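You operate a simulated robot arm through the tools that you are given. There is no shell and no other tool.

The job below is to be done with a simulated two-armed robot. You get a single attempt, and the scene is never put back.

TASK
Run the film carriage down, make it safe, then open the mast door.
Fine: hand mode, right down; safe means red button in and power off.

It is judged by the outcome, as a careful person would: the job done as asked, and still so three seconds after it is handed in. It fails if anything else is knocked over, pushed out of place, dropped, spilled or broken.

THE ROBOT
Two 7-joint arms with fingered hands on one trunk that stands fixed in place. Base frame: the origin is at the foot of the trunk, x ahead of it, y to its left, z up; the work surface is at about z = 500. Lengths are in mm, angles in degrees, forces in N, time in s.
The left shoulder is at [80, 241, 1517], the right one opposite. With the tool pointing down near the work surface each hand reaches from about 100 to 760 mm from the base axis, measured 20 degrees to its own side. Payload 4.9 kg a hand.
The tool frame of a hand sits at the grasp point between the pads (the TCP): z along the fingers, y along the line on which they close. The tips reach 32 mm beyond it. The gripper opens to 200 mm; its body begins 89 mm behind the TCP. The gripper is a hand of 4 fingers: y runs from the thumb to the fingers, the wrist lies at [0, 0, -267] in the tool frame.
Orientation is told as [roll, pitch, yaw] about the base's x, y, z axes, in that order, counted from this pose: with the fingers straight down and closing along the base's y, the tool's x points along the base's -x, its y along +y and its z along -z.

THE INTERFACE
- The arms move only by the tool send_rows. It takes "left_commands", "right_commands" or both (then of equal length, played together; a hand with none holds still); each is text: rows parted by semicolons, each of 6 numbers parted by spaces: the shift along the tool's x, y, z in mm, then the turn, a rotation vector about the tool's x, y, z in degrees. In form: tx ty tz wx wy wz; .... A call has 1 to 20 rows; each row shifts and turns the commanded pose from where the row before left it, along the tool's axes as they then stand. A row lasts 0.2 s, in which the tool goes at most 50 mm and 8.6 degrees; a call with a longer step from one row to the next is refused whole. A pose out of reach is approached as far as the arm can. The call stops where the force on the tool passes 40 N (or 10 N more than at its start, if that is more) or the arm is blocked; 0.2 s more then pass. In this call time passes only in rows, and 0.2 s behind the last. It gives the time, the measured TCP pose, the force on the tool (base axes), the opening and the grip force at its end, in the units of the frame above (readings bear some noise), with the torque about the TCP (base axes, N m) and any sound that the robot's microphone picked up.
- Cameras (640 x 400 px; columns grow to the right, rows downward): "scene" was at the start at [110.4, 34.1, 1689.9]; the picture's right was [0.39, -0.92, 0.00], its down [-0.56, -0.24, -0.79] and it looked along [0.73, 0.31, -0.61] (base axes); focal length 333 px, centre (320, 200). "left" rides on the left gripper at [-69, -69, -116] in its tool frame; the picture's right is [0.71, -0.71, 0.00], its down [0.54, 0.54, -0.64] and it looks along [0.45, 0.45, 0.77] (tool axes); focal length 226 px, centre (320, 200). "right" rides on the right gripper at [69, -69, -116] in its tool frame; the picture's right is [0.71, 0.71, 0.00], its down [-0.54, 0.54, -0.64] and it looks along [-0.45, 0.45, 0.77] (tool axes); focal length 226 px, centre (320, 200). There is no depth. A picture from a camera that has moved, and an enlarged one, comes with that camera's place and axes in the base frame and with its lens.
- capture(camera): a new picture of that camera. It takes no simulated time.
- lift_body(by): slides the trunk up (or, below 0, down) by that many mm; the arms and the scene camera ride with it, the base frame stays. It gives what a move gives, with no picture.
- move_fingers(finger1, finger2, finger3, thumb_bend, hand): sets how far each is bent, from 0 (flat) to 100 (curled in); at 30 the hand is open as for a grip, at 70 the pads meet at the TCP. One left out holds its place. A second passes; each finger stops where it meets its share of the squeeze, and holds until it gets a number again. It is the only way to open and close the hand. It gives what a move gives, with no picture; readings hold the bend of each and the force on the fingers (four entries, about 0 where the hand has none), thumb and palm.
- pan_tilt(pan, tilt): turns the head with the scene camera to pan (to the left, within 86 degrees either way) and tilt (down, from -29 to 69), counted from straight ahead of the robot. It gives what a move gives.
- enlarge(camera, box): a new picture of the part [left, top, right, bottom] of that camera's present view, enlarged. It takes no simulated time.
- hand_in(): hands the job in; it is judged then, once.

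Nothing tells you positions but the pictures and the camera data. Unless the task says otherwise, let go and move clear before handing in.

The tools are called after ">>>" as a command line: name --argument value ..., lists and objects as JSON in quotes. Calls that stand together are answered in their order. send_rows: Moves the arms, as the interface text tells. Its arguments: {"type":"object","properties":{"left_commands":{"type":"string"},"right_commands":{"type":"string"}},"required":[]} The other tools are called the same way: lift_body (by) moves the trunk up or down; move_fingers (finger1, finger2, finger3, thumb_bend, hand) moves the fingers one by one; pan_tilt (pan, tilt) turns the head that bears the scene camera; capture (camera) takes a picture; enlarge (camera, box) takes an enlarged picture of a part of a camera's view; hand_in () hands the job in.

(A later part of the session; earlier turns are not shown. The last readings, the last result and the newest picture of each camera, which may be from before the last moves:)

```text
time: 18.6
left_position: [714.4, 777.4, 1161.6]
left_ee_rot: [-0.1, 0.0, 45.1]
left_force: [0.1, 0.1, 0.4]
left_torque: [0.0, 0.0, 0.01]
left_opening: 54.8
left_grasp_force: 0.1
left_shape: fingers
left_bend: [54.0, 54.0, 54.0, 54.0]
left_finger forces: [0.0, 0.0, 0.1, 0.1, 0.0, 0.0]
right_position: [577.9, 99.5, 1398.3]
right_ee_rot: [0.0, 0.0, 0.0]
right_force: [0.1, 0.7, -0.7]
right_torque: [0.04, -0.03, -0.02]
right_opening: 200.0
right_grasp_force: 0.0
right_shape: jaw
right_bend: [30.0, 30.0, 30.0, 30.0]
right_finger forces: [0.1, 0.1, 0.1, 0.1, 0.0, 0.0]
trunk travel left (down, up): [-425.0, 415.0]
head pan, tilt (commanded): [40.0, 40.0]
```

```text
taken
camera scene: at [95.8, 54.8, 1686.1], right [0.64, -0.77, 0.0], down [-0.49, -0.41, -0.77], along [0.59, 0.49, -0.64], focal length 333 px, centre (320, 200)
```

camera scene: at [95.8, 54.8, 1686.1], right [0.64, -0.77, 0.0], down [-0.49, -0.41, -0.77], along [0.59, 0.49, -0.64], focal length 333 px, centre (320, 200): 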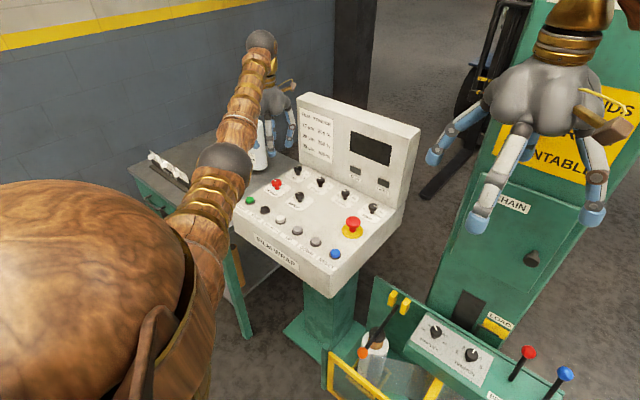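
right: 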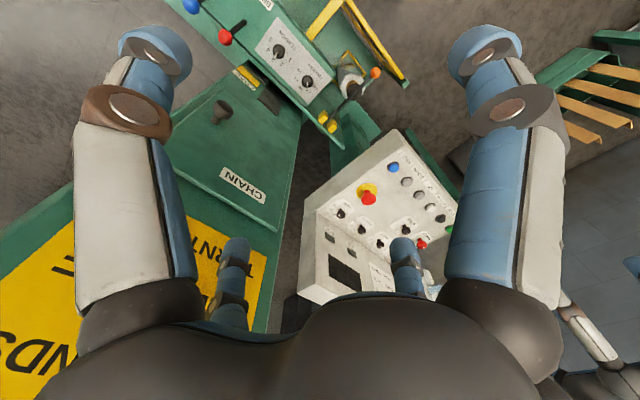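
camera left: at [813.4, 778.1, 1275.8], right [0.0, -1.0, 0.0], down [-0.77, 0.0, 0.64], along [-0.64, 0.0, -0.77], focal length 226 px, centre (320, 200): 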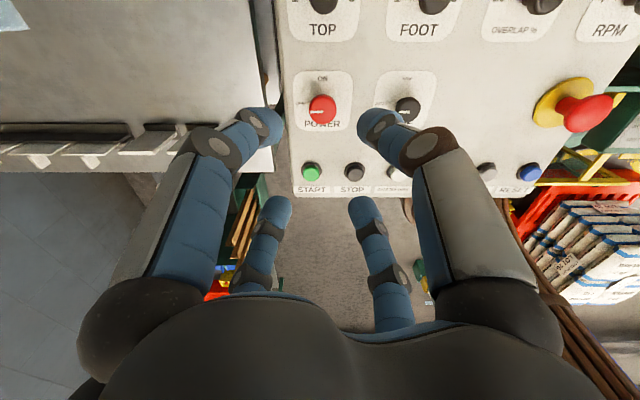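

The POWER knob shows centred between the near fingers, and a second fix puts it at about (714.5, 776, 976). I'll lower to just above it and check again.

>>> send_rows --left_commands "0 0 35 0 0 0; 0 0 35 0 0 0; 0 0 35 0 0 0; 0 0 10 0 0 0"

>>> capture --camera "left"

>>> enlarge --camera "scene" --box '[225, 100, 345, 220]'

```text
time: 19.6
left_position: [716.4, 777.0, 1044.4]
left_ee_rot: [0.1, 0.0, 45.1]
left_force: [0.0, -1.0, 0.4]
left_torque: [0.0, -0.02, -0.01]
left_opening: 54.9
left_grasp_force: 0.0
left_shape: fingers
left_bend: [54.0, 54.0, 54.0, 54.0]
left_finger forces: [0.1, 0.0, 0.0, 0.1, 0.0, 0.0]
right_position: [578.1, 101.0, 1398.9]
right_ee_rot: [0.0, 0.0, 0.0]
right_force: [-0.1, -0.2, -0.3]
right_torque: [0.03, 0.0, 0.0]
right_opening: 200.2
right_grasp_force: 0.0
right_shape: jaw
right_bend: [30.0, 30.0, 30.0, 30.0]
right_finger forces: [0.0, 0.0, 0.0, 0.0, 0.0, 0.0]
trunk travel left (down, up): [-425.0, 415.0]
head pan, tilt (commanded): [40.0, 40.0]
```

```text
taken
camera left: at [813.6, 777.1, 1160.9], right [0.0, -1.0, 0.0], down [-0.77, 0.0, 0.64], along [-0.64, 0.0, -0.77], focal length 226 px, centre (320, 200)
```

left: 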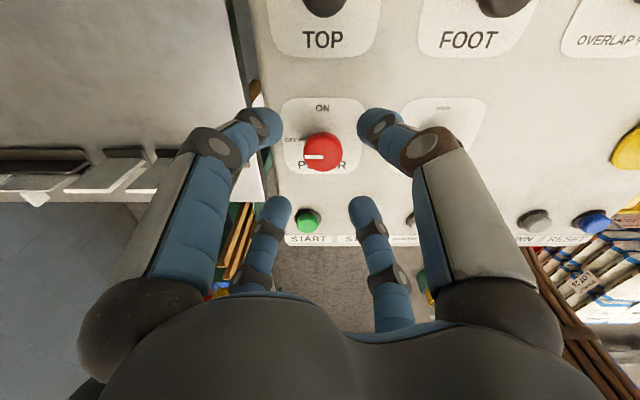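

```text
3.33 times, centred on (285, 160) of scene
camera zoom: at [96.2, 55.0, 1686.1], right [0.64, -0.77, 0.0], down [-0.49, -0.41, -0.77], along [0.59, 0.49, -0.64], focal length 1110 px, centre (437, 333)
```

zoom: 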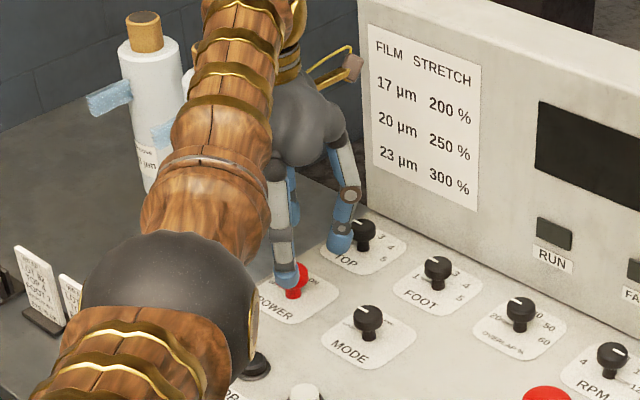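

The hand is about 2 mm off in y, so I'll correct that. Then I'll lower to z≈1003 so the finger pads straddle the knob head, and grip.

>>> send_rows --left_commands "1.4 -1.4 15 0 0 0; 0 0 13 0 0 0; 0 0 12 0 0 0"

>>> capture --camera "left"

>>> enlarge --camera "scene" --box '[225, 100, 345, 220]'

```text
time: 20.4
left_position: [715.1, 776.2, 1005.1]
left_ee_rot: [0.0, 0.1, 45.1]
left_force: [0.0, -0.5, -0.3]
left_torque: [0.01, 0.02, 0.0]
left_opening: 54.5
left_grasp_force: 0.1
left_shape: fingers
left_bend: [54.0, 54.0, 54.0, 54.0]
left_finger forces: [0.0, 0.0, 0.0, 0.1, 0.0, 0.0]
right_position: [578.5, 101.8, 1399.1]
right_ee_rot: [0.0, 0.0, 0.0]
right_force: [-0.9, 0.0, 0.5]
right_torque: [0.0, 0.04, 0.0]
right_opening: 199.7
right_grasp_force: 0.1
right_shape: jaw
right_bend: [30.0, 30.0, 30.0, 30.0]
right_finger forces: [0.0, 0.1, 0.0, 0.0, 0.0, 0.1]
trunk travel left (down, up): [-425.0, 415.0]
head pan, tilt (commanded): [40.0, 40.0]
```

```text
taken
camera left: at [813.1, 775.1, 1121.3], right [0.0, -1.0, 0.0], down [-0.77, 0.0, 0.64], along [-0.64, 0.0, -0.77], focal length 226 px, centre (320, 200)
```

left: 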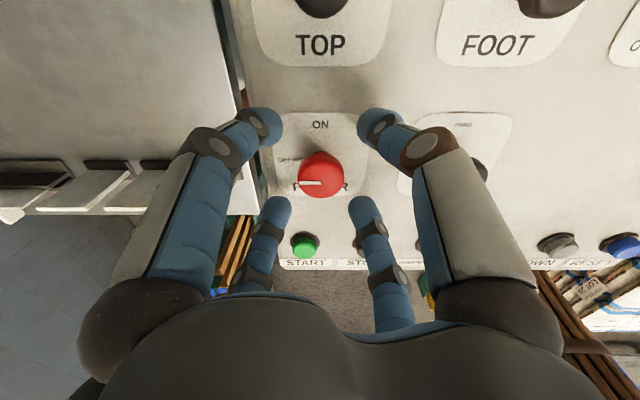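

```text
3.33 times, centred on (285, 160) of scene
camera zoom: at [95.8, 55.0, 1686.1], right [0.64, -0.77, 0.0], down [-0.49, -0.41, -0.77], along [0.59, 0.49, -0.64], focal length 1110 px, centre (437, 333)
```

zoom: 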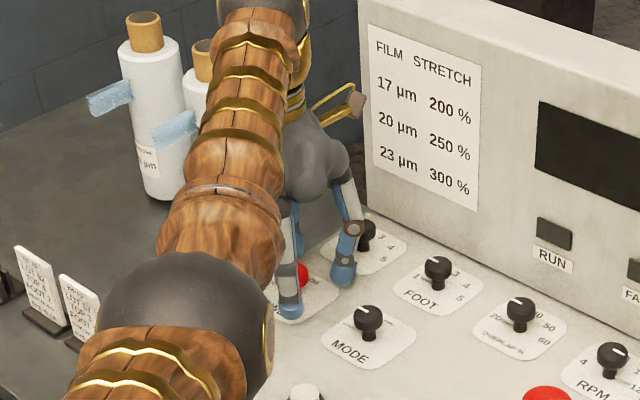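

The knob is centred between all four fingers at this height. I'll close on it.

>>> move_fingers --hand "left" --finger1 70 --finger2 70 --finger3 70 --thumb_bend 70

>>> capture --camera "left"

```text
time: 21.4
left_position: [716.6, 774.9, 1005.9]
left_ee_rot: [0.0, 0.0, 45.0]
left_force: [2.6, -1.7, 1.5]
left_torque: [0.0, -0.06, -0.01]
left_opening: 18.2
left_grasp_force: 16.1
left_shape: fingers
left_bend: [65.0, 64.0, 64.0, 66.0]
left_finger forces: [7.0, 7.4, 6.6, 0.0, 10.9, 0.1]
right_position: [578.3, 99.5, 1399.7]
right_ee_rot: [0.0, 0.0, 0.1]
right_force: [-0.1, 0.0, 0.6]
right_torque: [-0.01, -0.01, -0.01]
right_opening: 199.7
right_grasp_force: 0.1
right_shape: jaw
right_bend: [30.0, 30.0, 30.0, 30.0]
right_finger forces: [0.0, 0.0, 0.0, 0.0, 0.1, 0.0]
trunk travel left (down, up): [-425.0, 415.0]
head pan, tilt (commanded): [40.0, 40.0]
```

```text
taken
camera left: at [813.6, 774.3, 1121.7], right [0.0, -1.0, 0.0], down [-0.77, 0.0, 0.64], along [-0.64, 0.0, -0.77], focal length 226 px, centre (320, 200)
```

left: 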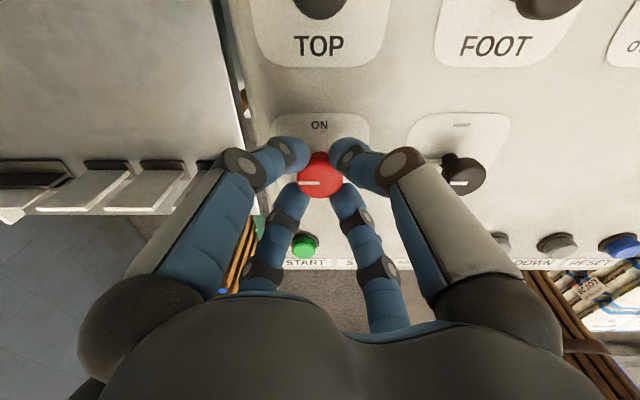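

All four fingers hold the POWER knob with about 7 N each. I'll turn it clockwise, halfway first.

>>> send_rows --left_commands "0 0 0 0 0 7.5; 0 0 0 0 0 7.5; 0 0 0 0 0 7.5; 0 0 0 0 0 7.5; 0 0 0 0 0 7.5; 0 0 0 0 0 7.5"

>>> capture --camera "left"

```text
time: 22.8
left_position: [717.0, 774.9, 1005.5]
left_ee_rot: [0.0, 0.0, -0.1]
left_force: [1.9, -6.2, -1.1]
left_torque: [-0.18, -0.06, 0.0]
left_opening: 18.3
left_grasp_force: 15.8
left_shape: fingers
left_bend: [65.0, 64.0, 64.0, 66.0]
left_finger forces: [7.1, 6.4, 6.2, 0.0, 12.5, 0.0]
right_position: [578.0, 99.4, 1398.1]
right_ee_rot: [-0.1, 0.0, 0.1]
right_force: [0.0, 0.7, 0.3]
right_torque: [-0.02, -0.01, 0.0]
right_opening: 200.0
right_grasp_force: 0.1
right_shape: jaw
right_bend: [30.0, 30.0, 30.0, 30.0]
right_finger forces: [0.0, 0.0, 0.0, 0.1, 0.1, 0.1]
trunk travel left (down, up): [-425.0, 415.0]
head pan, tilt (commanded): [40.0, 40.0]
```

```text
taken
camera left: at [784.5, 704.9, 1121.8], right [-0.71, -0.71, 0.0], down [-0.54, 0.54, 0.64], along [-0.45, 0.46, -0.77], focal length 226 px, centre (320, 200)
```

left: 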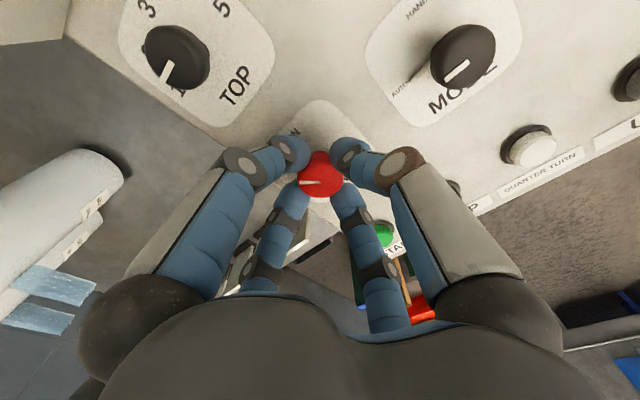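

The knob turns together with the hand. I'll continue with the second 45°.

>>> send_rows --left_commands "0 0 0 0 0 7.5; 0 0 0 0 0 7.5; 0 0 0 0 0 7.5; 0 0 0 0 0 7.5; 0 0 0 0 0 7.5; 0 0 0 0 0 7.5"

>>> capture --camera "left"

>>> enlarge --camera "scene" --box '[225, 80, 425, 280]'

```text
time: 24.2
left_position: [715.7, 774.8, 1006.0]
left_ee_rot: [-0.2, 0.0, -45.1]
left_force: [-4.4, -11.0, -4.0]
left_torque: [-0.34, 0.13, 0.03]
left_opening: 18.5
left_grasp_force: 15.6
left_shape: fingers
left_bend: [65.0, 65.0, 65.0, 65.0]
left_finger forces: [7.0, 4.9, 5.4, 0.0, 13.8, 0.0]
right_position: [579.3, 99.5, 1398.7]
right_ee_rot: [0.0, 0.0, 0.0]
right_force: [0.1, -0.9, -0.1]
right_torque: [0.03, -0.02, -0.01]
right_opening: 200.3
right_grasp_force: 0.1
right_shape: jaw
right_bend: [30.0, 30.0, 30.0, 30.0]
right_finger forces: [0.0, 0.1, 0.1, 0.0, 0.1, 0.0]
trunk travel left (down, up): [-425.0, 415.0]
head pan, tilt (commanded): [40.0, 40.0]
```

```text
taken
camera left: at [715.4, 676.9, 1122.3], right [-1.0, 0.0, 0.0], down [0.0, 0.77, 0.64], along [0.0, 0.64, -0.77], focal length 226 px, centre (320, 200)
```

left: 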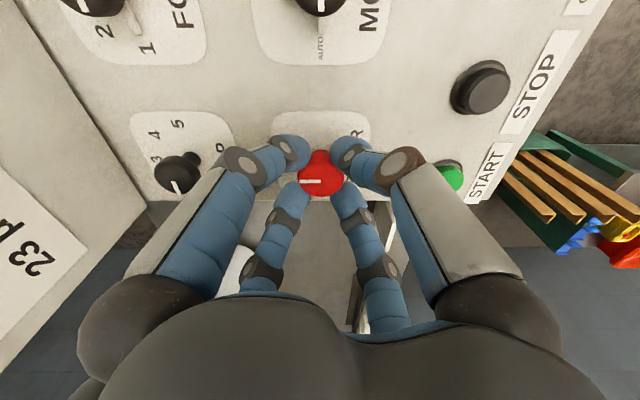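

```text
2.00 times, centred on (325, 180) of scene
camera zoom: at [95.7, 53.8, 1686.1], right [0.64, -0.77, 0.0], down [-0.49, -0.41, -0.77], along [0.59, 0.49, -0.64], focal length 666 px, centre (310, 240)
```

zoom: 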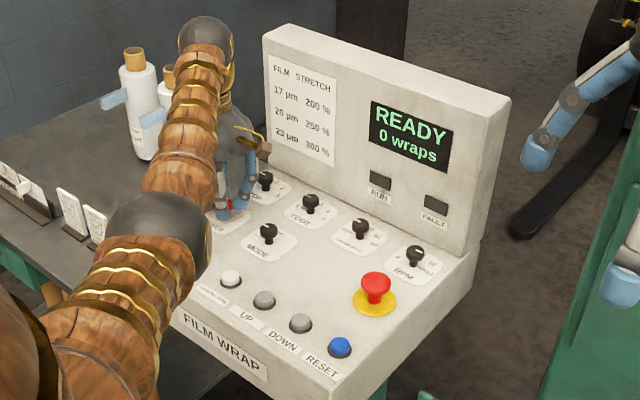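

The display now reads READY, so the power is on. I'll release the knob, lift, turn the wrist back and move over MODE.

>>> move_fingers --hand "left" --finger1 54 --finger2 54 --finger3 54 --thumb_bend 54

>>> send_rows --left_commands "0 0 -20 0 0 0; 0 0 -30 0 0 0; 0 0 -30 0 0 0; 0 0 0 0 0 -7.5; 0 0 0 0 0 -7.5; 0 0 0 0 0 -7.5; 0 0 0 0 0 -7.5; 0 0 0 0 0 -7.5; 0 0 0 0 0 -7.5; 0 0 0 0 0 -7.5; 0 0 0 0 0 -7.5; 0 0 0 0 0 -7.5; 0 0 0 0 0 -7.5; 0 0 0 0 0 -7.5; 0 0 0 0 0 -7.5"

>>> capture --camera "left"

>>> enlarge --camera "scene" --box '[225, 80, 425, 280]'

```text
time: 25.2
left_position: [716.2, 776.6, 1005.5]
left_ee_rot: [0.0, 0.0, -45.0]
left_force: [0.5, -0.3, 0.2]
left_torque: [-0.04, 0.03, -0.02]
left_opening: 54.2
left_grasp_force: 0.1
left_shape: fingers
left_bend: [54.0, 54.0, 54.0, 54.0]
left_finger forces: [0.0, 0.0, 0.0, 0.0, 0.1, 0.0]
right_position: [578.1, 101.0, 1398.6]
right_ee_rot: [0.0, 0.1, 0.1]
right_force: [-0.4, -0.9, -0.3]
right_torque: [-0.02, 0.01, 0.02]
right_opening: 199.7
right_grasp_force: 0.0
right_shape: jaw
right_bend: [30.0, 30.0, 30.0, 30.0]
right_finger forces: [0.0, 0.0, 0.1, 0.0, 0.0, 0.0]
trunk travel left (down, up): [-425.0, 415.0]
head pan, tilt (commanded): [40.0, 40.0]
```

```text
time: 28.4
left_position: [716.3, 774.9, 1084.5]
left_ee_rot: [0.1, -0.1, 45.1]
left_force: [-0.7, -0.2, -0.1]
left_torque: [-0.02, -0.01, 0.01]
left_opening: 54.1
left_grasp_force: 0.0
left_shape: fingers
left_bend: [54.0, 54.0, 54.0, 54.0]
left_finger forces: [0.0, 0.1, 0.0, 0.0, 0.0, 0.0]
right_position: [578.0, 100.7, 1398.1]
right_ee_rot: [0.0, -0.1, 0.1]
right_force: [-0.5, 0.3, 0.5]
right_torque: [0.03, 0.01, 0.03]
right_opening: 200.1
right_grasp_force: 0.0
right_shape: jaw
right_bend: [30.0, 30.0, 30.0, 30.0]
right_finger forces: [0.0, 0.0, 0.0, 0.0, 0.0, 0.1]
trunk travel left (down, up): [-425.0, 415.0]
head pan, tilt (commanded): [40.0, 40.0]
```

```text
taken
camera left: at [812.7, 775.3, 1201.8], right [0.0, -1.0, 0.0], down [-0.77, 0.0, 0.64], along [-0.64, 0.0, -0.77], focal length 226 px, centre (320, 200)
```

left: 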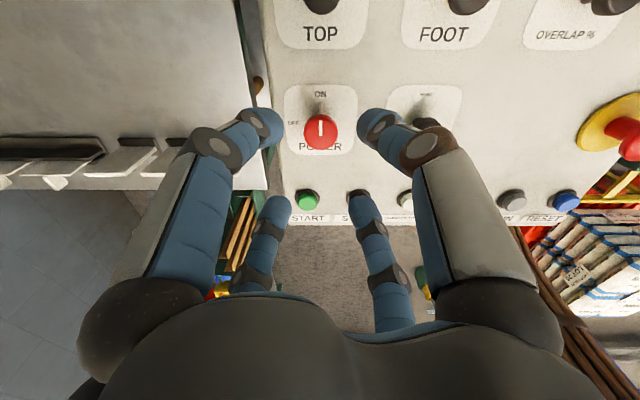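

```text
2.00 times, centred on (325, 180) of scene
camera zoom: at [95.9, 54.7, 1686.1], right [0.64, -0.77, 0.0], down [-0.49, -0.41, -0.77], along [0.59, 0.49, -0.64], focal length 666 px, centre (310, 240)
```

zoom: 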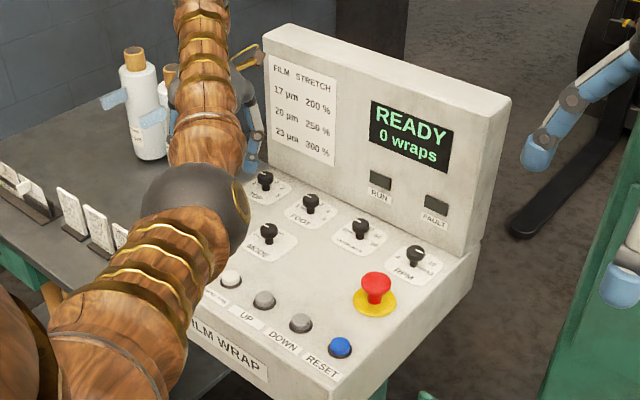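

POWER is firmly on ON. I'll move 110 mm across to MODE.

>>> send_rows --left_commands "26.3 -25.6 0 0 0 0; 26.3 -25.6 0 0 0 0; 26.3 -25.6 0 0 0 0; 0 0 20 0 0 0; 0 0 20 0 0 0"

>>> capture --camera "left"

```text
time: 29.6
left_position: [713.8, 668.4, 1045.7]
left_ee_rot: [0.0, 0.2, 45.1]
left_force: [0.3, 0.5, -1.2]
left_torque: [-0.02, 0.0, 0.0]
left_opening: 54.4
left_grasp_force: 0.1
left_shape: fingers
left_bend: [54.0, 54.0, 54.0, 54.0]
left_finger forces: [0.0, 0.0, 0.1, 0.0, 0.0, 0.0]
right_position: [579.4, 101.4, 1398.1]
right_ee_rot: [-0.1, 0.0, 0.0]
right_force: [0.5, 0.7, -0.6]
right_torque: [0.0, 0.0, 0.02]
right_opening: 199.6
right_grasp_force: 0.0
right_shape: jaw
right_bend: [30.0, 30.0, 30.0, 30.0]
right_finger forces: [0.1, 0.1, 0.0, 0.0, 0.1, 0.0]
trunk travel left (down, up): [-425.0, 415.0]
head pan, tilt (commanded): [40.0, 40.0]
```

```text
taken
camera left: at [811.3, 666.7, 1160.6], right [0.0, -1.0, 0.0], down [-0.77, 0.0, 0.64], along [-0.64, 0.0, -0.77], focal length 226 px, centre (320, 200)
```

left: 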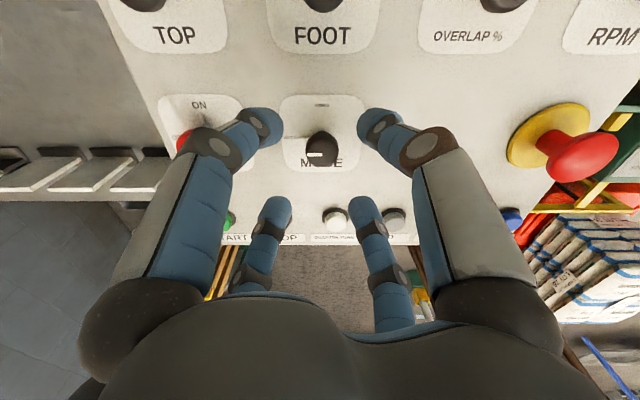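

MODE is centred within about 1 mm. I'll lower and grip it.

>>> send_rows --left_commands "-0.2 -1.6 14 0 0 0; 0 0 13 0 0 0; 0 0 12 0 0 0"

>>> move_fingers --hand "left" --finger1 70 --finger2 70 --finger3 70 --thumb_bend 70

>>> capture --camera "left"

```text
time: 30.4
left_position: [716.4, 663.9, 1006.9]
left_ee_rot: [-0.1, 0.0, 45.1]
left_force: [0.3, -0.5, -0.5]
left_torque: [0.02, -0.02, 0.02]
left_opening: 54.5
left_grasp_force: 0.1
left_shape: fingers
left_bend: [54.0, 54.0, 54.0, 54.0]
left_finger forces: [0.1, 0.1, 0.1, 0.0, 0.1, 0.0]
right_position: [578.0, 99.5, 1397.6]
right_ee_rot: [0.1, -0.1, 0.0]
right_force: [0.2, 0.5, 0.3]
right_torque: [0.01, -0.03, 0.01]
right_opening: 200.0
right_grasp_force: 0.1
right_shape: jaw
right_bend: [30.0, 30.0, 30.0, 30.0]
right_finger forces: [0.0, 0.1, 0.0, 0.1, 0.0, 0.0]
trunk travel left (down, up): [-425.0, 415.0]
head pan, tilt (commanded): [40.0, 40.0]
```

```text
time: 31.4
left_position: [715.4, 663.6, 1008.0]
left_ee_rot: [0.0, -0.1, 44.9]
left_force: [0.9, -0.7, 2.2]
left_torque: [0.03, -0.03, -0.01]
left_opening: 13.6
left_grasp_force: 14.2
left_shape: fingers
left_bend: [66.0, 65.0, 66.0, 67.0]
left_finger forces: [6.0, 7.0, 6.2, 0.1, 8.1, 0.0]
right_position: [578.8, 99.9, 1399.7]
right_ee_rot: [0.1, 0.0, 0.0]
right_force: [0.2, -1.6, 0.6]
right_torque: [0.01, 0.0, 0.01]
right_opening: 199.9
right_grasp_force: 0.0
right_shape: jaw
right_bend: [30.0, 30.0, 30.0, 30.0]
right_finger forces: [0.1, 0.0, 0.0, 0.0, 0.0, 0.0]
trunk travel left (down, up): [-425.0, 415.0]
head pan, tilt (commanded): [40.0, 40.0]
```

```text
taken
camera left: at [813.3, 663.6, 1123.0], right [0.0, -1.0, 0.0], down [-0.77, 0.0, 0.64], along [-0.64, 0.0, -0.77], focal length 226 px, centre (320, 200)
```

left: 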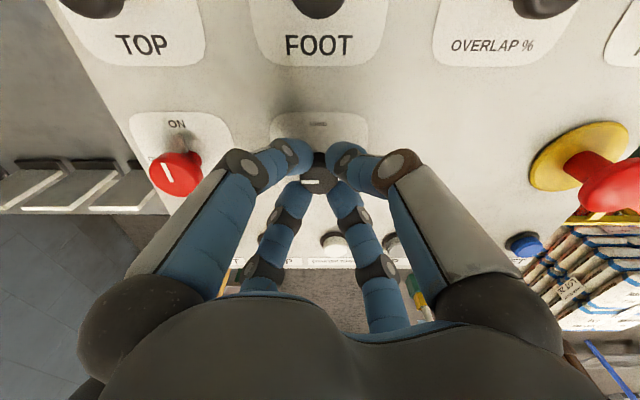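

All four fingers hold MODE. I'll turn it clockwise 90° to HAND.

>>> send_rows --left_commands "0 0 0 0 0 7.5; 0 0 0 0 0 7.5; 0 0 0 0 0 7.5; 0 0 0 0 0 7.5; 0 0 0 0 0 7.5; 0 0 0 0 0 7.5; 0 0 0 0 0 7.5; 0 0 0 0 0 7.5; 0 0 0 0 0 7.5; 0 0 0 0 0 7.5; 0 0 0 0 0 7.5; 0 0 0 0 0 7.5"

>>> capture --camera "left"

>>> enlarge --camera "scene" --box '[225, 80, 425, 280]'

```text
time: 34.0
left_position: [715.9, 664.9, 1008.0]
left_ee_rot: [0.0, 0.0, -44.9]
left_force: [-4.6, -3.1, -0.7]
left_torque: [-0.1, 0.17, 0.0]
left_opening: 13.6
left_grasp_force: 13.7
left_shape: fingers
left_bend: [66.0, 66.0, 66.0, 67.0]
left_finger forces: [5.5, 5.4, 6.2, 0.0, 10.4, 0.0]
right_position: [577.6, 100.7, 1399.7]
right_ee_rot: [0.0, 0.0, 0.0]
right_force: [0.0, 0.2, 0.1]
right_torque: [-0.04, -0.01, -0.02]
right_opening: 200.2
right_grasp_force: 0.1
right_shape: jaw
right_bend: [30.0, 30.0, 30.0, 30.0]
right_finger forces: [0.0, 0.1, 0.0, 0.0, 0.0, 0.0]
trunk travel left (down, up): [-425.0, 415.0]
head pan, tilt (commanded): [40.0, 40.0]
```

```text
taken
camera left: at [714.6, 566.4, 1123.4], right [-1.0, 0.0, 0.0], down [0.0, 0.77, 0.64], along [0.0, 0.64, -0.77], focal length 226 px, centre (320, 200)
```

left: 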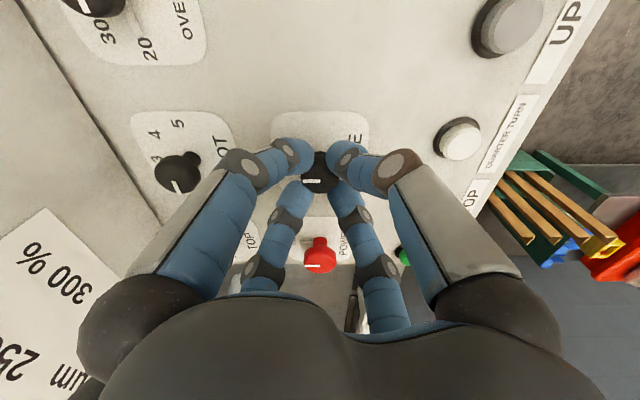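

```text
2.00 times, centred on (325, 180) of scene
camera zoom: at [95.1, 54.3, 1686.1], right [0.64, -0.77, 0.0], down [-0.49, -0.41, -0.77], along [0.59, 0.49, -0.64], focal length 666 px, centre (310, 240)
```

zoom: 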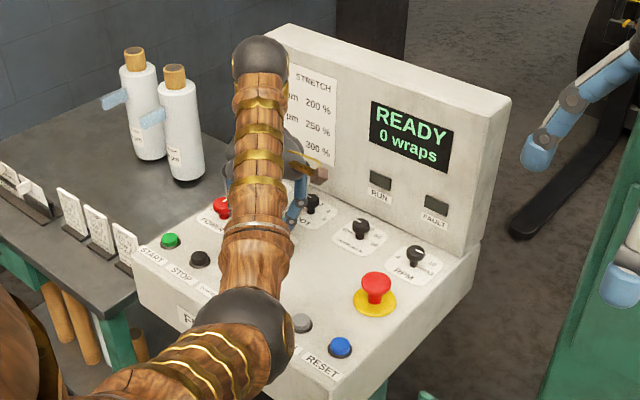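

MODE's pointer has turned 90°, to HAND. I'll release, lift, square the wrist, close the fist and move above the DOWN button.

>>> move_fingers --hand "left" --finger1 54 --finger2 54 --finger3 54 --thumb_bend 54

>>> send_rows --left_commands "0 0 -20 0 0 0; 0 0 -30 0 0 0; 0 0 -30 0 0 0; 0 0 0 0 0 -7.5; 0 0 0 0 0 -7.5; 0 0 0 0 0 -7.5; 0 0 0 0 0 -7.5; 0 0 0 0 0 -7.5; 0 0 0 0 0 -7.5; 22.4 -33.5 0 0 0 0; 22.4 -33.5 0 0 0 0; 22.4 -33.5 0 0 0 0; 22.4 -33.5 0 0 0 0; 22.4 -33.5 0 0 0 0"

>>> move_fingers --hand "left" --finger1 70 --finger2 70 --finger3 70 --thumb_bend 70

>>> capture --camera "left"

>>> capture --camera "scene"

>>> enlarge --camera "scene" --box '[225, 130, 345, 250]'

```text
time: 35.0
left_position: [717.2, 663.3, 1007.1]
left_ee_rot: [0.0, -0.1, -44.9]
left_force: [0.0, 0.3, -1.1]
left_torque: [-0.01, -0.04, 0.02]
left_opening: 54.2
left_grasp_force: 0.0
left_shape: fingers
left_bend: [54.0, 54.0, 54.0, 54.0]
left_finger forces: [0.0, 0.1, 0.0, 0.0, 0.0, 0.0]
right_position: [579.0, 100.5, 1398.9]
right_ee_rot: [0.0, 0.0, 0.0]
right_force: [0.7, 0.0, 0.2]
right_torque: [-0.02, 0.0, 0.0]
right_opening: 200.0
right_grasp_force: 0.1
right_shape: jaw
right_bend: [30.0, 30.0, 30.0, 30.0]
right_finger forces: [0.0, 0.1, 0.1, 0.1, 0.0, 0.0]
trunk travel left (down, up): [-425.0, 415.0]
head pan, tilt (commanded): [40.0, 40.0]
```

```text
time: 38.0
left_position: [603.1, 493.9, 1090.5]
left_ee_rot: [0.2, -0.1, 0.1]
left_force: [-0.1, -0.3, -0.3]
left_torque: [0.05, -0.03, -0.02]
left_opening: 54.4
left_grasp_force: 0.1
left_shape: fingers
left_bend: [54.0, 54.0, 54.0, 54.0]
left_finger forces: [0.1, 0.0, 0.0, 0.1, 0.1, 0.0]
right_position: [577.3, 97.8, 1399.1]
right_ee_rot: [0.1, 0.0, 0.0]
right_force: [-0.2, -1.0, 1.0]
right_torque: [0.02, 0.01, -0.03]
right_opening: 199.9
right_grasp_force: 0.1
right_shape: jaw
right_bend: [30.0, 30.0, 30.0, 30.0]
right_finger forces: [0.0, 0.1, 0.1, 0.1, 0.0, 0.0]
trunk travel left (down, up): [-425.0, 415.0]
head pan, tilt (commanded): [40.0, 40.0]
```

```text
time: 39.0
left_position: [604.4, 496.8, 1088.2]
left_ee_rot: [0.1, 0.0, 0.2]
left_force: [0.3, 0.5, -0.1]
left_torque: [-0.03, -0.01, 0.03]
left_opening: 2.1
left_grasp_force: 0.0
left_shape: fingers
left_bend: [69.0, 69.0, 69.0, 69.0]
left_finger forces: [0.0, 0.0, 0.1, 0.1, 0.0, 0.1]
right_position: [577.6, 99.2, 1398.6]
right_ee_rot: [0.0, 0.0, 0.0]
right_force: [0.3, 0.4, 0.3]
right_torque: [-0.01, 0.01, 0.03]
right_opening: 199.8
right_grasp_force: 0.0
right_shape: jaw
right_bend: [30.0, 30.0, 30.0, 30.0]
right_finger forces: [0.0, 0.0, 0.0, 0.1, 0.0, 0.1]
trunk travel left (down, up): [-425.0, 415.0]
head pan, tilt (commanded): [40.0, 40.0]
```

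```text
taken
camera left: at [673.3, 427.0, 1203.6], right [-0.71, -0.71, 0.0], down [-0.54, 0.54, 0.64], along [-0.46, 0.45, -0.77], focal length 226 px, centre (320, 200)
```

left: 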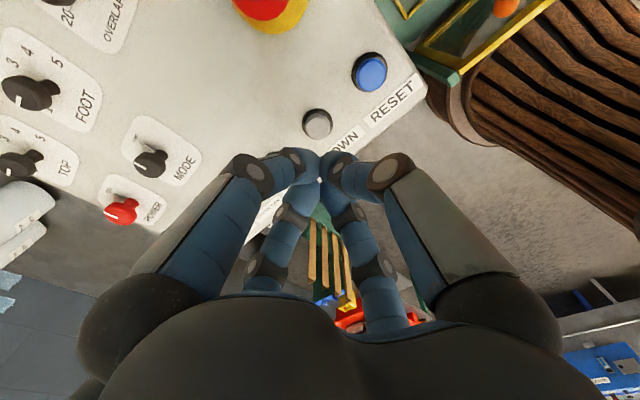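

```text
taken
camera scene: at [96.1, 54.8, 1686.1], right [0.64, -0.77, 0.0], down [-0.49, -0.41, -0.77], along [0.59, 0.49, -0.64], focal length 333 px, centre (320, 200)
```

scene: 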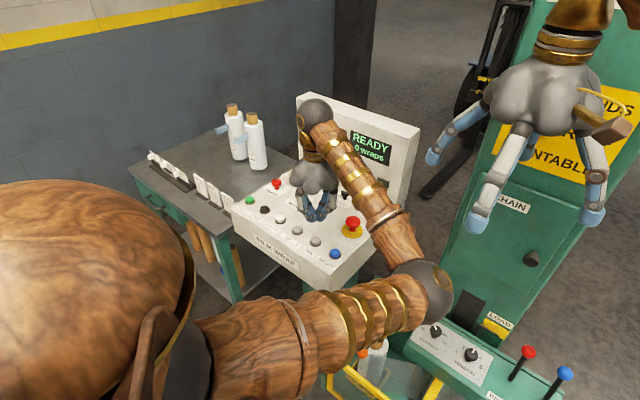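

```text
3.33 times, centred on (285, 190) of scene
camera zoom: at [96.1, 54.8, 1686.1], right [0.64, -0.77, 0.0], down [-0.49, -0.41, -0.77], along [0.59, 0.49, -0.64], focal length 1110 px, centre (437, 233)
```

zoom: 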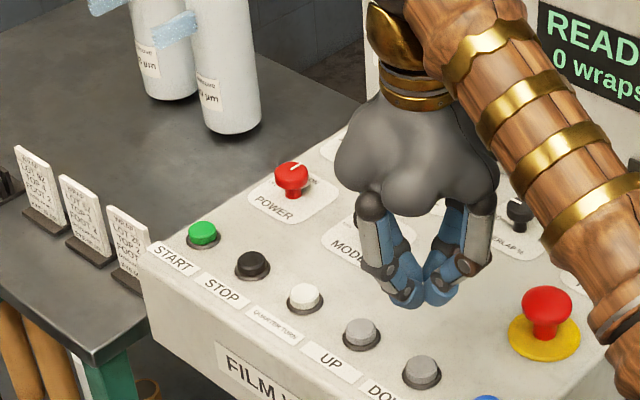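

The display still shows READY and the closed fist sits above DOWN, which I place near (606, 497). The left elbow has swung towards the middle, so I'll shift the right hand aside first, then lower the fist to just above the button.

>>> send_rows --right_commands "0 -30 0 0 0 0; 0 -30 0 0 0 0; 0 -30 0 0 0 0; 0 -30 0 0 0 0; 0 -30 0 0 0 0"

>>> send_rows --left_commands "-1 0.5 30 0 0 0; -1 0.5 30 0 0 0; 0 0 25 0 0 0"

>>> capture --camera "left"

>>> capture --camera "scene"

>>> enlarge --camera "scene" --box '[225, 150, 345, 270]'

```text
time: 40.2
left_position: [604.3, 494.0, 1088.1]
left_ee_rot: [0.1, 0.0, 0.1]
left_force: [0.1, 0.3, -0.9]
left_torque: [0.02, -0.01, 0.0]
left_opening: 2.1
left_grasp_force: 0.0
left_shape: fingers
left_bend: [69.0, 69.0, 69.0, 69.0]
left_finger forces: [0.0, 0.0, 0.0, 0.1, 0.0, 0.1]
right_position: [578.8, -52.7, 1398.1]
right_ee_rot: [0.1, 0.0, 0.0]
right_force: [-1.0, -0.1, 0.2]
right_torque: [0.01, 0.02, -0.02]
right_opening: 200.0
right_grasp_force: 0.2
right_shape: jaw
right_bend: [30.0, 30.0, 30.0, 30.0]
right_finger forces: [0.0, 0.1, 0.0, 0.1, 0.0, 0.1]
trunk travel left (down, up): [-425.0, 415.0]
head pan, tilt (commanded): [40.0, 40.0]
```

```text
time: 41.0
left_position: [605.6, 496.8, 1001.5]
left_ee_rot: [0.1, 0.0, 0.1]
left_force: [-0.3, 0.4, -0.5]
left_torque: [0.0, 0.01, 0.0]
left_opening: 2.1
left_grasp_force: 0.1
left_shape: fingers
left_bend: [69.0, 69.0, 69.0, 69.0]
left_finger forces: [0.0, 0.0, 0.0, 0.0, 0.0, 0.0]
right_position: [577.5, -50.4, 1398.5]
right_ee_rot: [-0.1, 0.0, 0.0]
right_force: [0.0, 0.2, -0.3]
right_torque: [-0.01, 0.0, -0.02]
right_opening: 199.9
right_grasp_force: 0.0
right_shape: jaw
right_bend: [30.0, 30.0, 30.0, 30.0]
right_finger forces: [0.0, 0.1, 0.0, 0.0, 0.1, 0.0]
trunk travel left (down, up): [-425.0, 415.0]
head pan, tilt (commanded): [40.0, 40.0]
```

```text
taken
camera left: at [675.0, 428.2, 1117.7], right [-0.71, -0.71, 0.0], down [-0.54, 0.54, 0.64], along [-0.46, 0.45, -0.77], focal length 226 px, centre (320, 200)
```

left: 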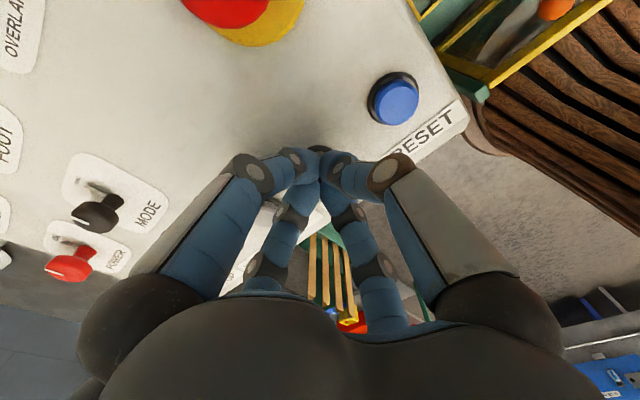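

```text
taken
camera scene: at [95.9, 55.2, 1686.1], right [0.64, -0.77, 0.0], down [-0.49, -0.41, -0.77], along [0.59, 0.49, -0.64], focal length 333 px, centre (320, 200)
```

scene: 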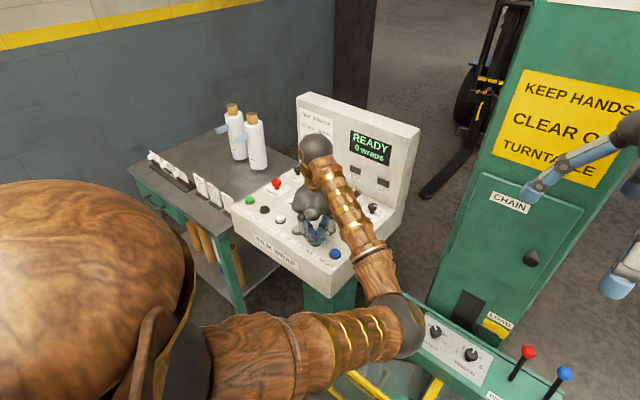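

```text
3.33 times, centred on (285, 210) of scene
camera zoom: at [95.9, 55.2, 1686.1], right [0.64, -0.77, 0.0], down [-0.49, -0.41, -0.77], along [0.59, 0.49, -0.64], focal length 1110 px, centre (437, 167)
```

zoom: 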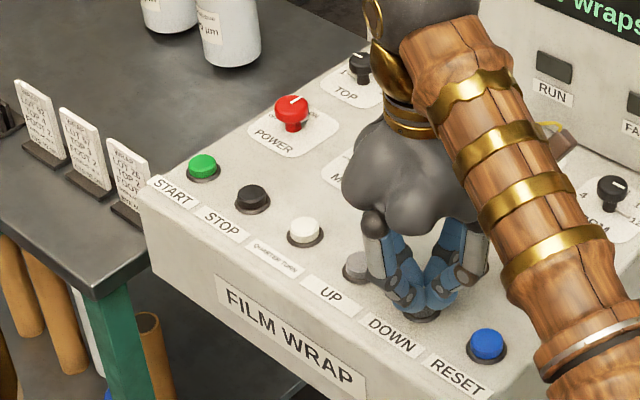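

The fist is centred on DOWN with UP clear beside it. I'll press in small steps and watch the force.

>>> send_rows --left_commands "0 0 3 0 0 0; 0 0 3 0 0 0; 0 0 3 0 0 0; 0 0 2 0 0 0"

>>> enlarge --camera "scene" --box '[225, 120, 425, 290]'

```text
time: 42.0
left_position: [606.4, 495.6, 992.6]
left_ee_rot: [0.0, -0.1, -0.1]
left_force: [2.1, 0.8, 7.9]
left_torque: [0.07, -0.06, 0.03]
left_opening: 1.9
left_grasp_force: 5.0
left_shape: fingers
left_bend: [69.0, 69.0, 69.0, 69.0]
left_finger forces: [6.4, 4.8, 0.1, 0.0, 0.1, 0.1]
right_position: [577.0, -50.8, 1398.9]
right_ee_rot: [0.0, 0.0, 0.0]
right_force: [0.4, -0.8, 0.3]
right_torque: [0.02, -0.01, -0.03]
right_opening: 199.9
right_grasp_force: 0.1
right_shape: jaw
right_bend: [30.0, 30.0, 30.0, 30.0]
right_finger forces: [0.0, 0.1, 0.0, 0.1, 0.0, 0.0]
trunk travel left (down, up): [-425.0, 415.0]
head pan, tilt (commanded): [40.0, 40.0]
heard: click
```

```text
2.35 times, centred on (325, 205) of scene
camera zoom: at [94.8, 53.9, 1686.3], right [0.64, -0.77, 0.0], down [-0.49, -0.41, -0.77], along [0.59, 0.49, -0.64], focal length 783 px, centre (308, 188)
```

zoom: 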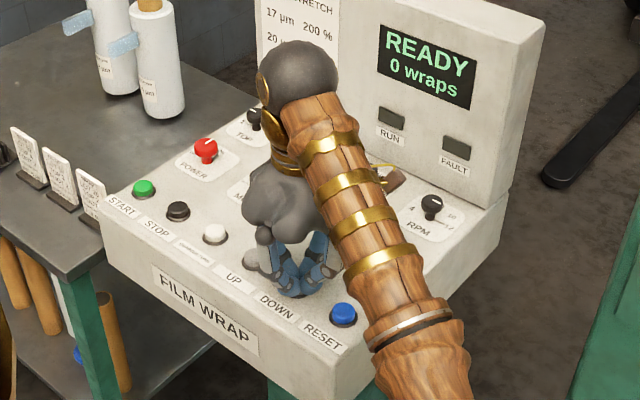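

A click came at about 8 N. I'll hold for a second and see whether the carriage moves.

>>> capture --camera "scene"

>>> send_rows --left_commands "0 0 1 0 0 0; 0 0 0 0 0 0; 0 0 0 0 0 0; 0 0 0 0 0 0; 0 0 0 0 0 0"

>>> capture --camera "scene"

```text
taken
camera scene: at [94.8, 53.9, 1686.3], right [0.64, -0.77, 0.0], down [-0.49, -0.41, -0.77], along [0.59, 0.49, -0.64], focal length 333 px, centre (320, 200)
```

scene: 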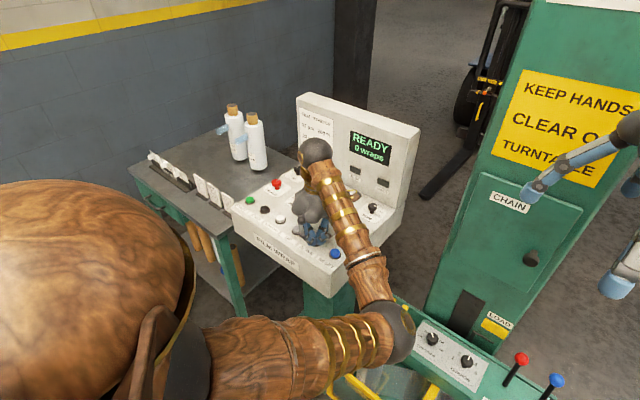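

```text
time: 43.2
left_position: [606.1, 497.1, 992.3]
left_ee_rot: [0.0, 0.0, 0.1]
left_force: [2.7, 3.0, 15.5]
left_torque: [0.14, -0.14, -0.02]
left_opening: 2.0
left_grasp_force: 12.9
left_shape: fingers
left_bend: [69.0, 69.0, 69.0, 69.0]
left_finger forces: [10.4, 8.5, 6.7, 0.0, 0.1, 0.1]
right_position: [577.7, -51.7, 1398.8]
right_ee_rot: [0.0, 0.0, -0.1]
right_force: [-0.4, -0.1, 0.2]
right_torque: [0.01, 0.01, -0.01]
right_opening: 199.8
right_grasp_force: 0.1
right_shape: jaw
right_bend: [30.0, 30.0, 30.0, 30.0]
right_finger forces: [0.1, 0.0, 0.0, 0.0, 0.0, 0.0]
trunk travel left (down, up): [-425.0, 415.0]
head pan, tilt (commanded): [40.0, 40.0]
```

```text
taken
camera scene: at [94.7, 53.6, 1686.3], right [0.64, -0.77, 0.0], down [-0.49, -0.41, -0.77], along [0.59, 0.49, -0.64], focal length 333 px, centre (320, 200)
```

scene: 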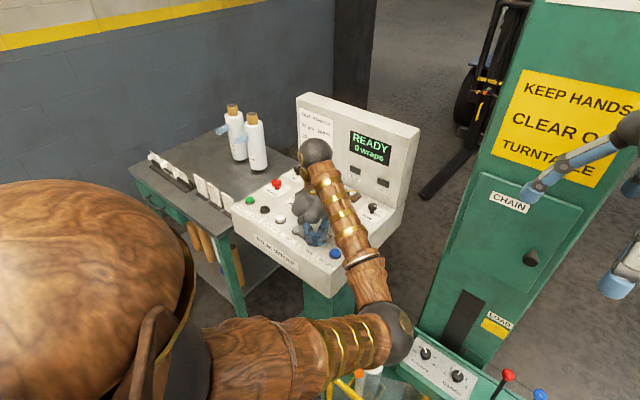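

The carriage is running down. I'll keep holding DOWN and tilt the head lower to follow it.

>>> pan_tilt --pan 15 --tilt 55

>>> capture --camera "scene"

>>> send_rows --left_commands "0 0 0 0 0 0; 0 0 0 0 0 0; 0 0 0 0 0 0; 0 0 0 0 0 0; 0 0 0 0 0 0; 0 0 0 0 0 0; 0 0 0 0 0 0; 0 0 0 0 0 0; 0 0 0 0 0 0; 0 0 0 0 0 0"

>>> capture --camera "scene"

```text
time: 44.1
left_position: [605.7, 497.4, 990.0]
left_ee_rot: [-0.1, 0.1, 0.1]
left_force: [2.7, 3.6, 15.3]
left_torque: [0.13, -0.17, -0.06]
left_opening: 1.7
left_grasp_force: 13.1
left_shape: fingers
left_bend: [69.0, 69.0, 69.0, 69.0]
left_finger forces: [10.7, 8.9, 6.4, 0.0, 0.0, 0.0]
right_position: [577.2, -51.2, 1398.4]
right_ee_rot: [0.0, 0.0, 0.0]
right_force: [-0.1, -0.7, 0.5]
right_torque: [0.0, 0.0, 0.02]
right_opening: 199.8
right_grasp_force: 0.1
right_shape: jaw
right_bend: [30.0, 30.0, 30.0, 30.0]
right_finger forces: [0.0, 0.1, 0.0, 0.1, 0.1, 0.0]
trunk travel left (down, up): [-425.0, 415.0]
head pan, tilt (commanded): [15.0, 55.0]
```

```text
taken
camera scene: at [99.2, 17.7, 1665.6], right [0.26, -0.97, 0.0], down [-0.79, -0.21, -0.57], along [0.55, 0.15, -0.82], focal length 333 px, centre (320, 200)
```

scene: 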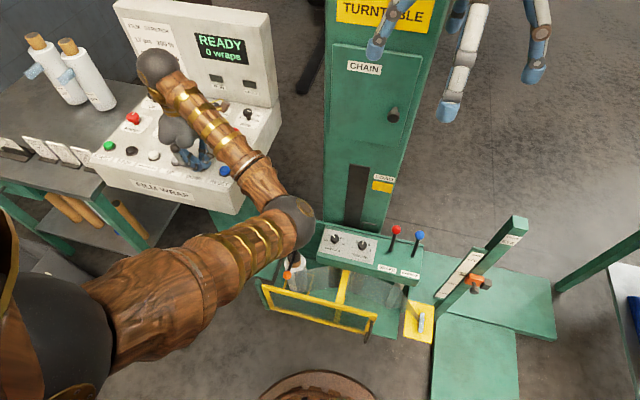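

```text
time: 46.3
left_position: [606.3, 496.5, 990.7]
left_ee_rot: [0.0, -0.1, 0.1]
left_force: [3.3, 3.4, 16.1]
left_torque: [0.14, -0.21, -0.01]
left_opening: 1.9
left_grasp_force: 12.9
left_shape: fingers
left_bend: [69.0, 69.0, 69.0, 69.0]
left_finger forces: [10.9, 8.9, 6.2, 0.0, 0.0, 0.0]
right_position: [577.4, -51.1, 1399.1]
right_ee_rot: [0.1, 0.0, -0.1]
right_force: [0.6, -0.1, 0.6]
right_torque: [-0.01, 0.02, -0.01]
right_opening: 199.8
right_grasp_force: 0.0
right_shape: jaw
right_bend: [30.0, 30.0, 30.0, 30.0]
right_finger forces: [0.0, 0.0, 0.0, 0.0, 0.0, 0.1]
trunk travel left (down, up): [-425.0, 415.0]
head pan, tilt (commanded): [15.0, 55.0]
```

```text
taken
camera scene: at [99.2, 17.6, 1665.5], right [0.26, -0.97, 0.0], down [-0.79, -0.21, -0.57], along [0.55, 0.15, -0.82], focal length 333 px, centre (320, 200)
```

scene: 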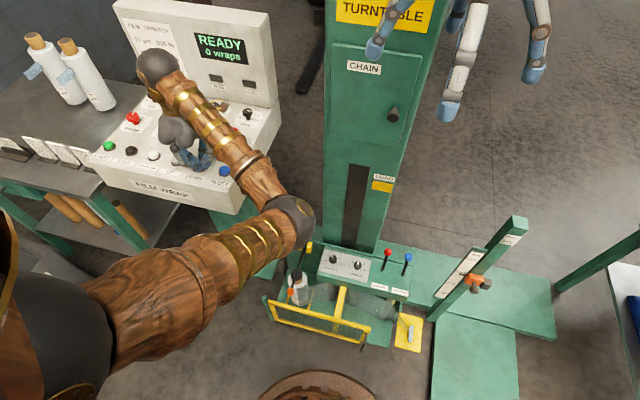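

It keeps descending. I'll hold another few seconds.

>>> send_rows --left_commands "0 0 0 0 0 0; 0 0 0 0 0 0; 0 0 0 0 0 0; 0 0 0 0 0 0; 0 0 0 0 0 0; 0 0 0 0 0 0; 0 0 0 0 0 0; 0 0 0 0 0 0; 0 0 0 0 0 0; 0 0 0 0 0 0"

>>> capture --camera "scene"

>>> send_rows --left_commands "0 0 0 0 0 0; 0 0 0 0 0 0; 0 0 0 0 0 0; 0 0 0 0 0 0; 0 0 0 0 0 0; 0 0 0 0 0 0; 0 0 0 0 0 0; 0 0 0 0 0 0; 0 0 0 0 0 0; 0 0 0 0 0 0"

>>> capture --camera "scene"

```text
time: 48.5
left_position: [605.3, 496.5, 990.4]
left_ee_rot: [-0.1, 0.0, 0.1]
left_force: [2.2, 2.0, 16.3]
left_torque: [0.15, -0.18, -0.03]
left_opening: 1.8
left_grasp_force: 13.1
left_shape: fingers
left_bend: [69.0, 69.0, 69.0, 69.0]
left_finger forces: [10.8, 8.9, 6.4, 0.0, 0.0, 0.0]
right_position: [577.4, -50.4, 1399.5]
right_ee_rot: [0.0, 0.1, -0.1]
right_force: [-0.5, 1.0, 0.9]
right_torque: [0.0, 0.0, 0.01]
right_opening: 199.8
right_grasp_force: 0.1
right_shape: jaw
right_bend: [30.0, 30.0, 30.0, 30.0]
right_finger forces: [0.0, 0.0, 0.0, 0.1, 0.0, 0.0]
trunk travel left (down, up): [-425.0, 415.0]
head pan, tilt (commanded): [15.0, 55.0]
```

```text
taken
camera scene: at [99.2, 17.6, 1665.5], right [0.26, -0.97, 0.0], down [-0.79, -0.21, -0.57], along [0.55, 0.15, -0.82], focal length 333 px, centre (320, 200)
```

scene: 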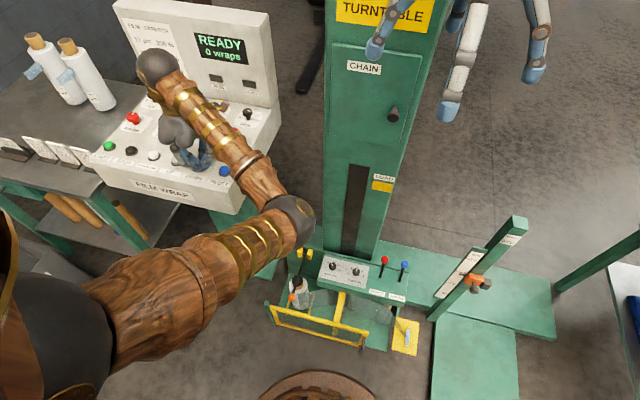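

```text
time: 50.7
left_position: [605.3, 496.9, 989.6]
left_ee_rot: [-0.1, 0.1, 0.0]
left_force: [3.8, 2.6, 15.4]
left_torque: [0.13, -0.14, -0.01]
left_opening: 1.9
left_grasp_force: 13.3
left_shape: fingers
left_bend: [69.0, 69.0, 69.0, 69.0]
left_finger forces: [10.6, 9.0, 6.3, 0.1, 0.0, 0.0]
right_position: [578.3, -51.1, 1398.9]
right_ee_rot: [0.1, 0.1, -0.1]
right_force: [0.3, 0.0, -0.5]
right_torque: [0.02, 0.01, -0.01]
right_opening: 199.8
right_grasp_force: 0.1
right_shape: jaw
right_bend: [30.0, 30.0, 30.0, 30.0]
right_finger forces: [0.0, 0.0, 0.0, 0.1, 0.0, 0.0]
trunk travel left (down, up): [-425.0, 415.0]
head pan, tilt (commanded): [15.0, 55.0]
```

```text
taken
camera scene: at [99.2, 17.6, 1665.5], right [0.26, -0.97, 0.0], down [-0.79, -0.21, -0.57], along [0.55, 0.15, -0.82], focal length 333 px, centre (320, 200)
```

scene: 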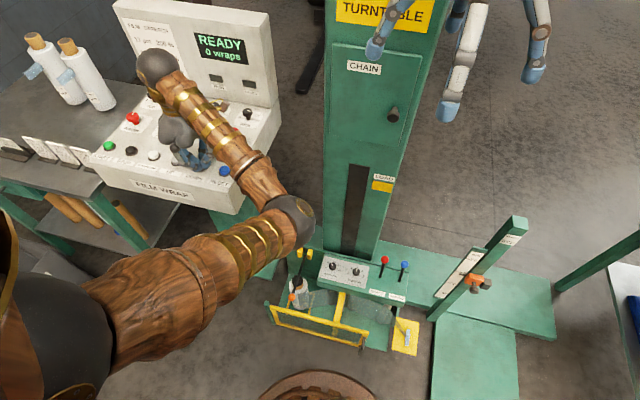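

The carriage hasn't moved in the last two seconds, so it appears to be at the bottom. I'll zoom in to confirm before releasing.

>>> enlarge --camera "scene" --box '[250, 150, 450, 360]'

>>> enlarge --camera "scene" --box '[100, 20, 280, 190]'

>>> capture --camera "right"

```text
1.90 times, centred on (350, 255) of scene
camera zoom: at [99.2, 17.6, 1665.5], right [0.26, -0.97, 0.0], down [-0.79, -0.21, -0.57], along [0.55, 0.15, -0.82], focal length 634 px, centre (263, 95)
```

zoom: 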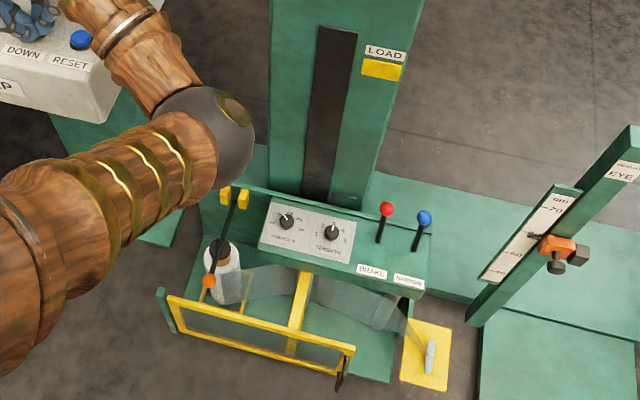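

```text
2.35 times, centred on (190, 105) of scene
camera zoom: at [99.2, 17.6, 1665.5], right [0.26, -0.97, 0.0], down [-0.79, -0.21, -0.57], along [0.55, 0.15, -0.82], focal length 783 px, centre (626, 424)
```

zoom: 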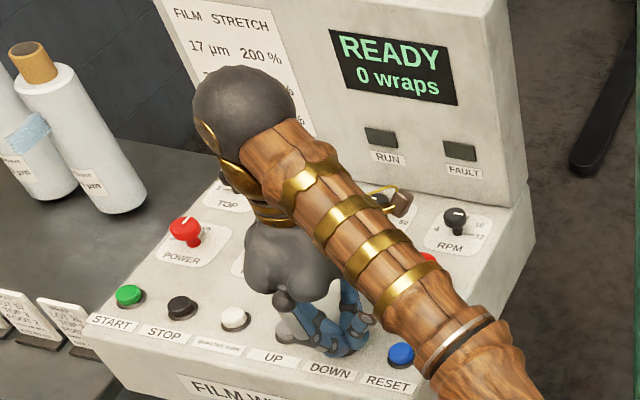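

```text
taken
camera right: at [508.1, -120.5, 1514.6], right [-0.71, 0.71, 0.0], down [0.54, 0.54, 0.64], along [0.46, 0.46, -0.77], focal length 226 px, centre (320, 200)
```

right: 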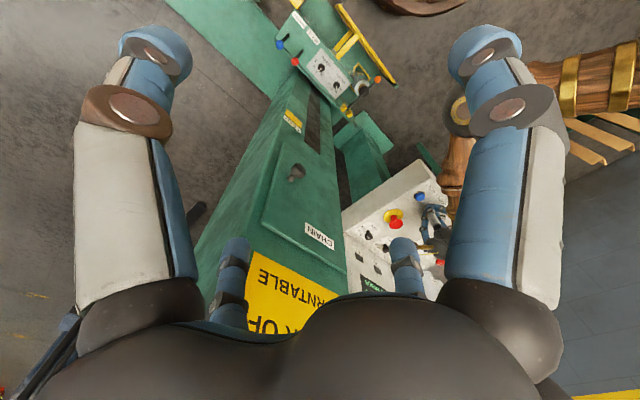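

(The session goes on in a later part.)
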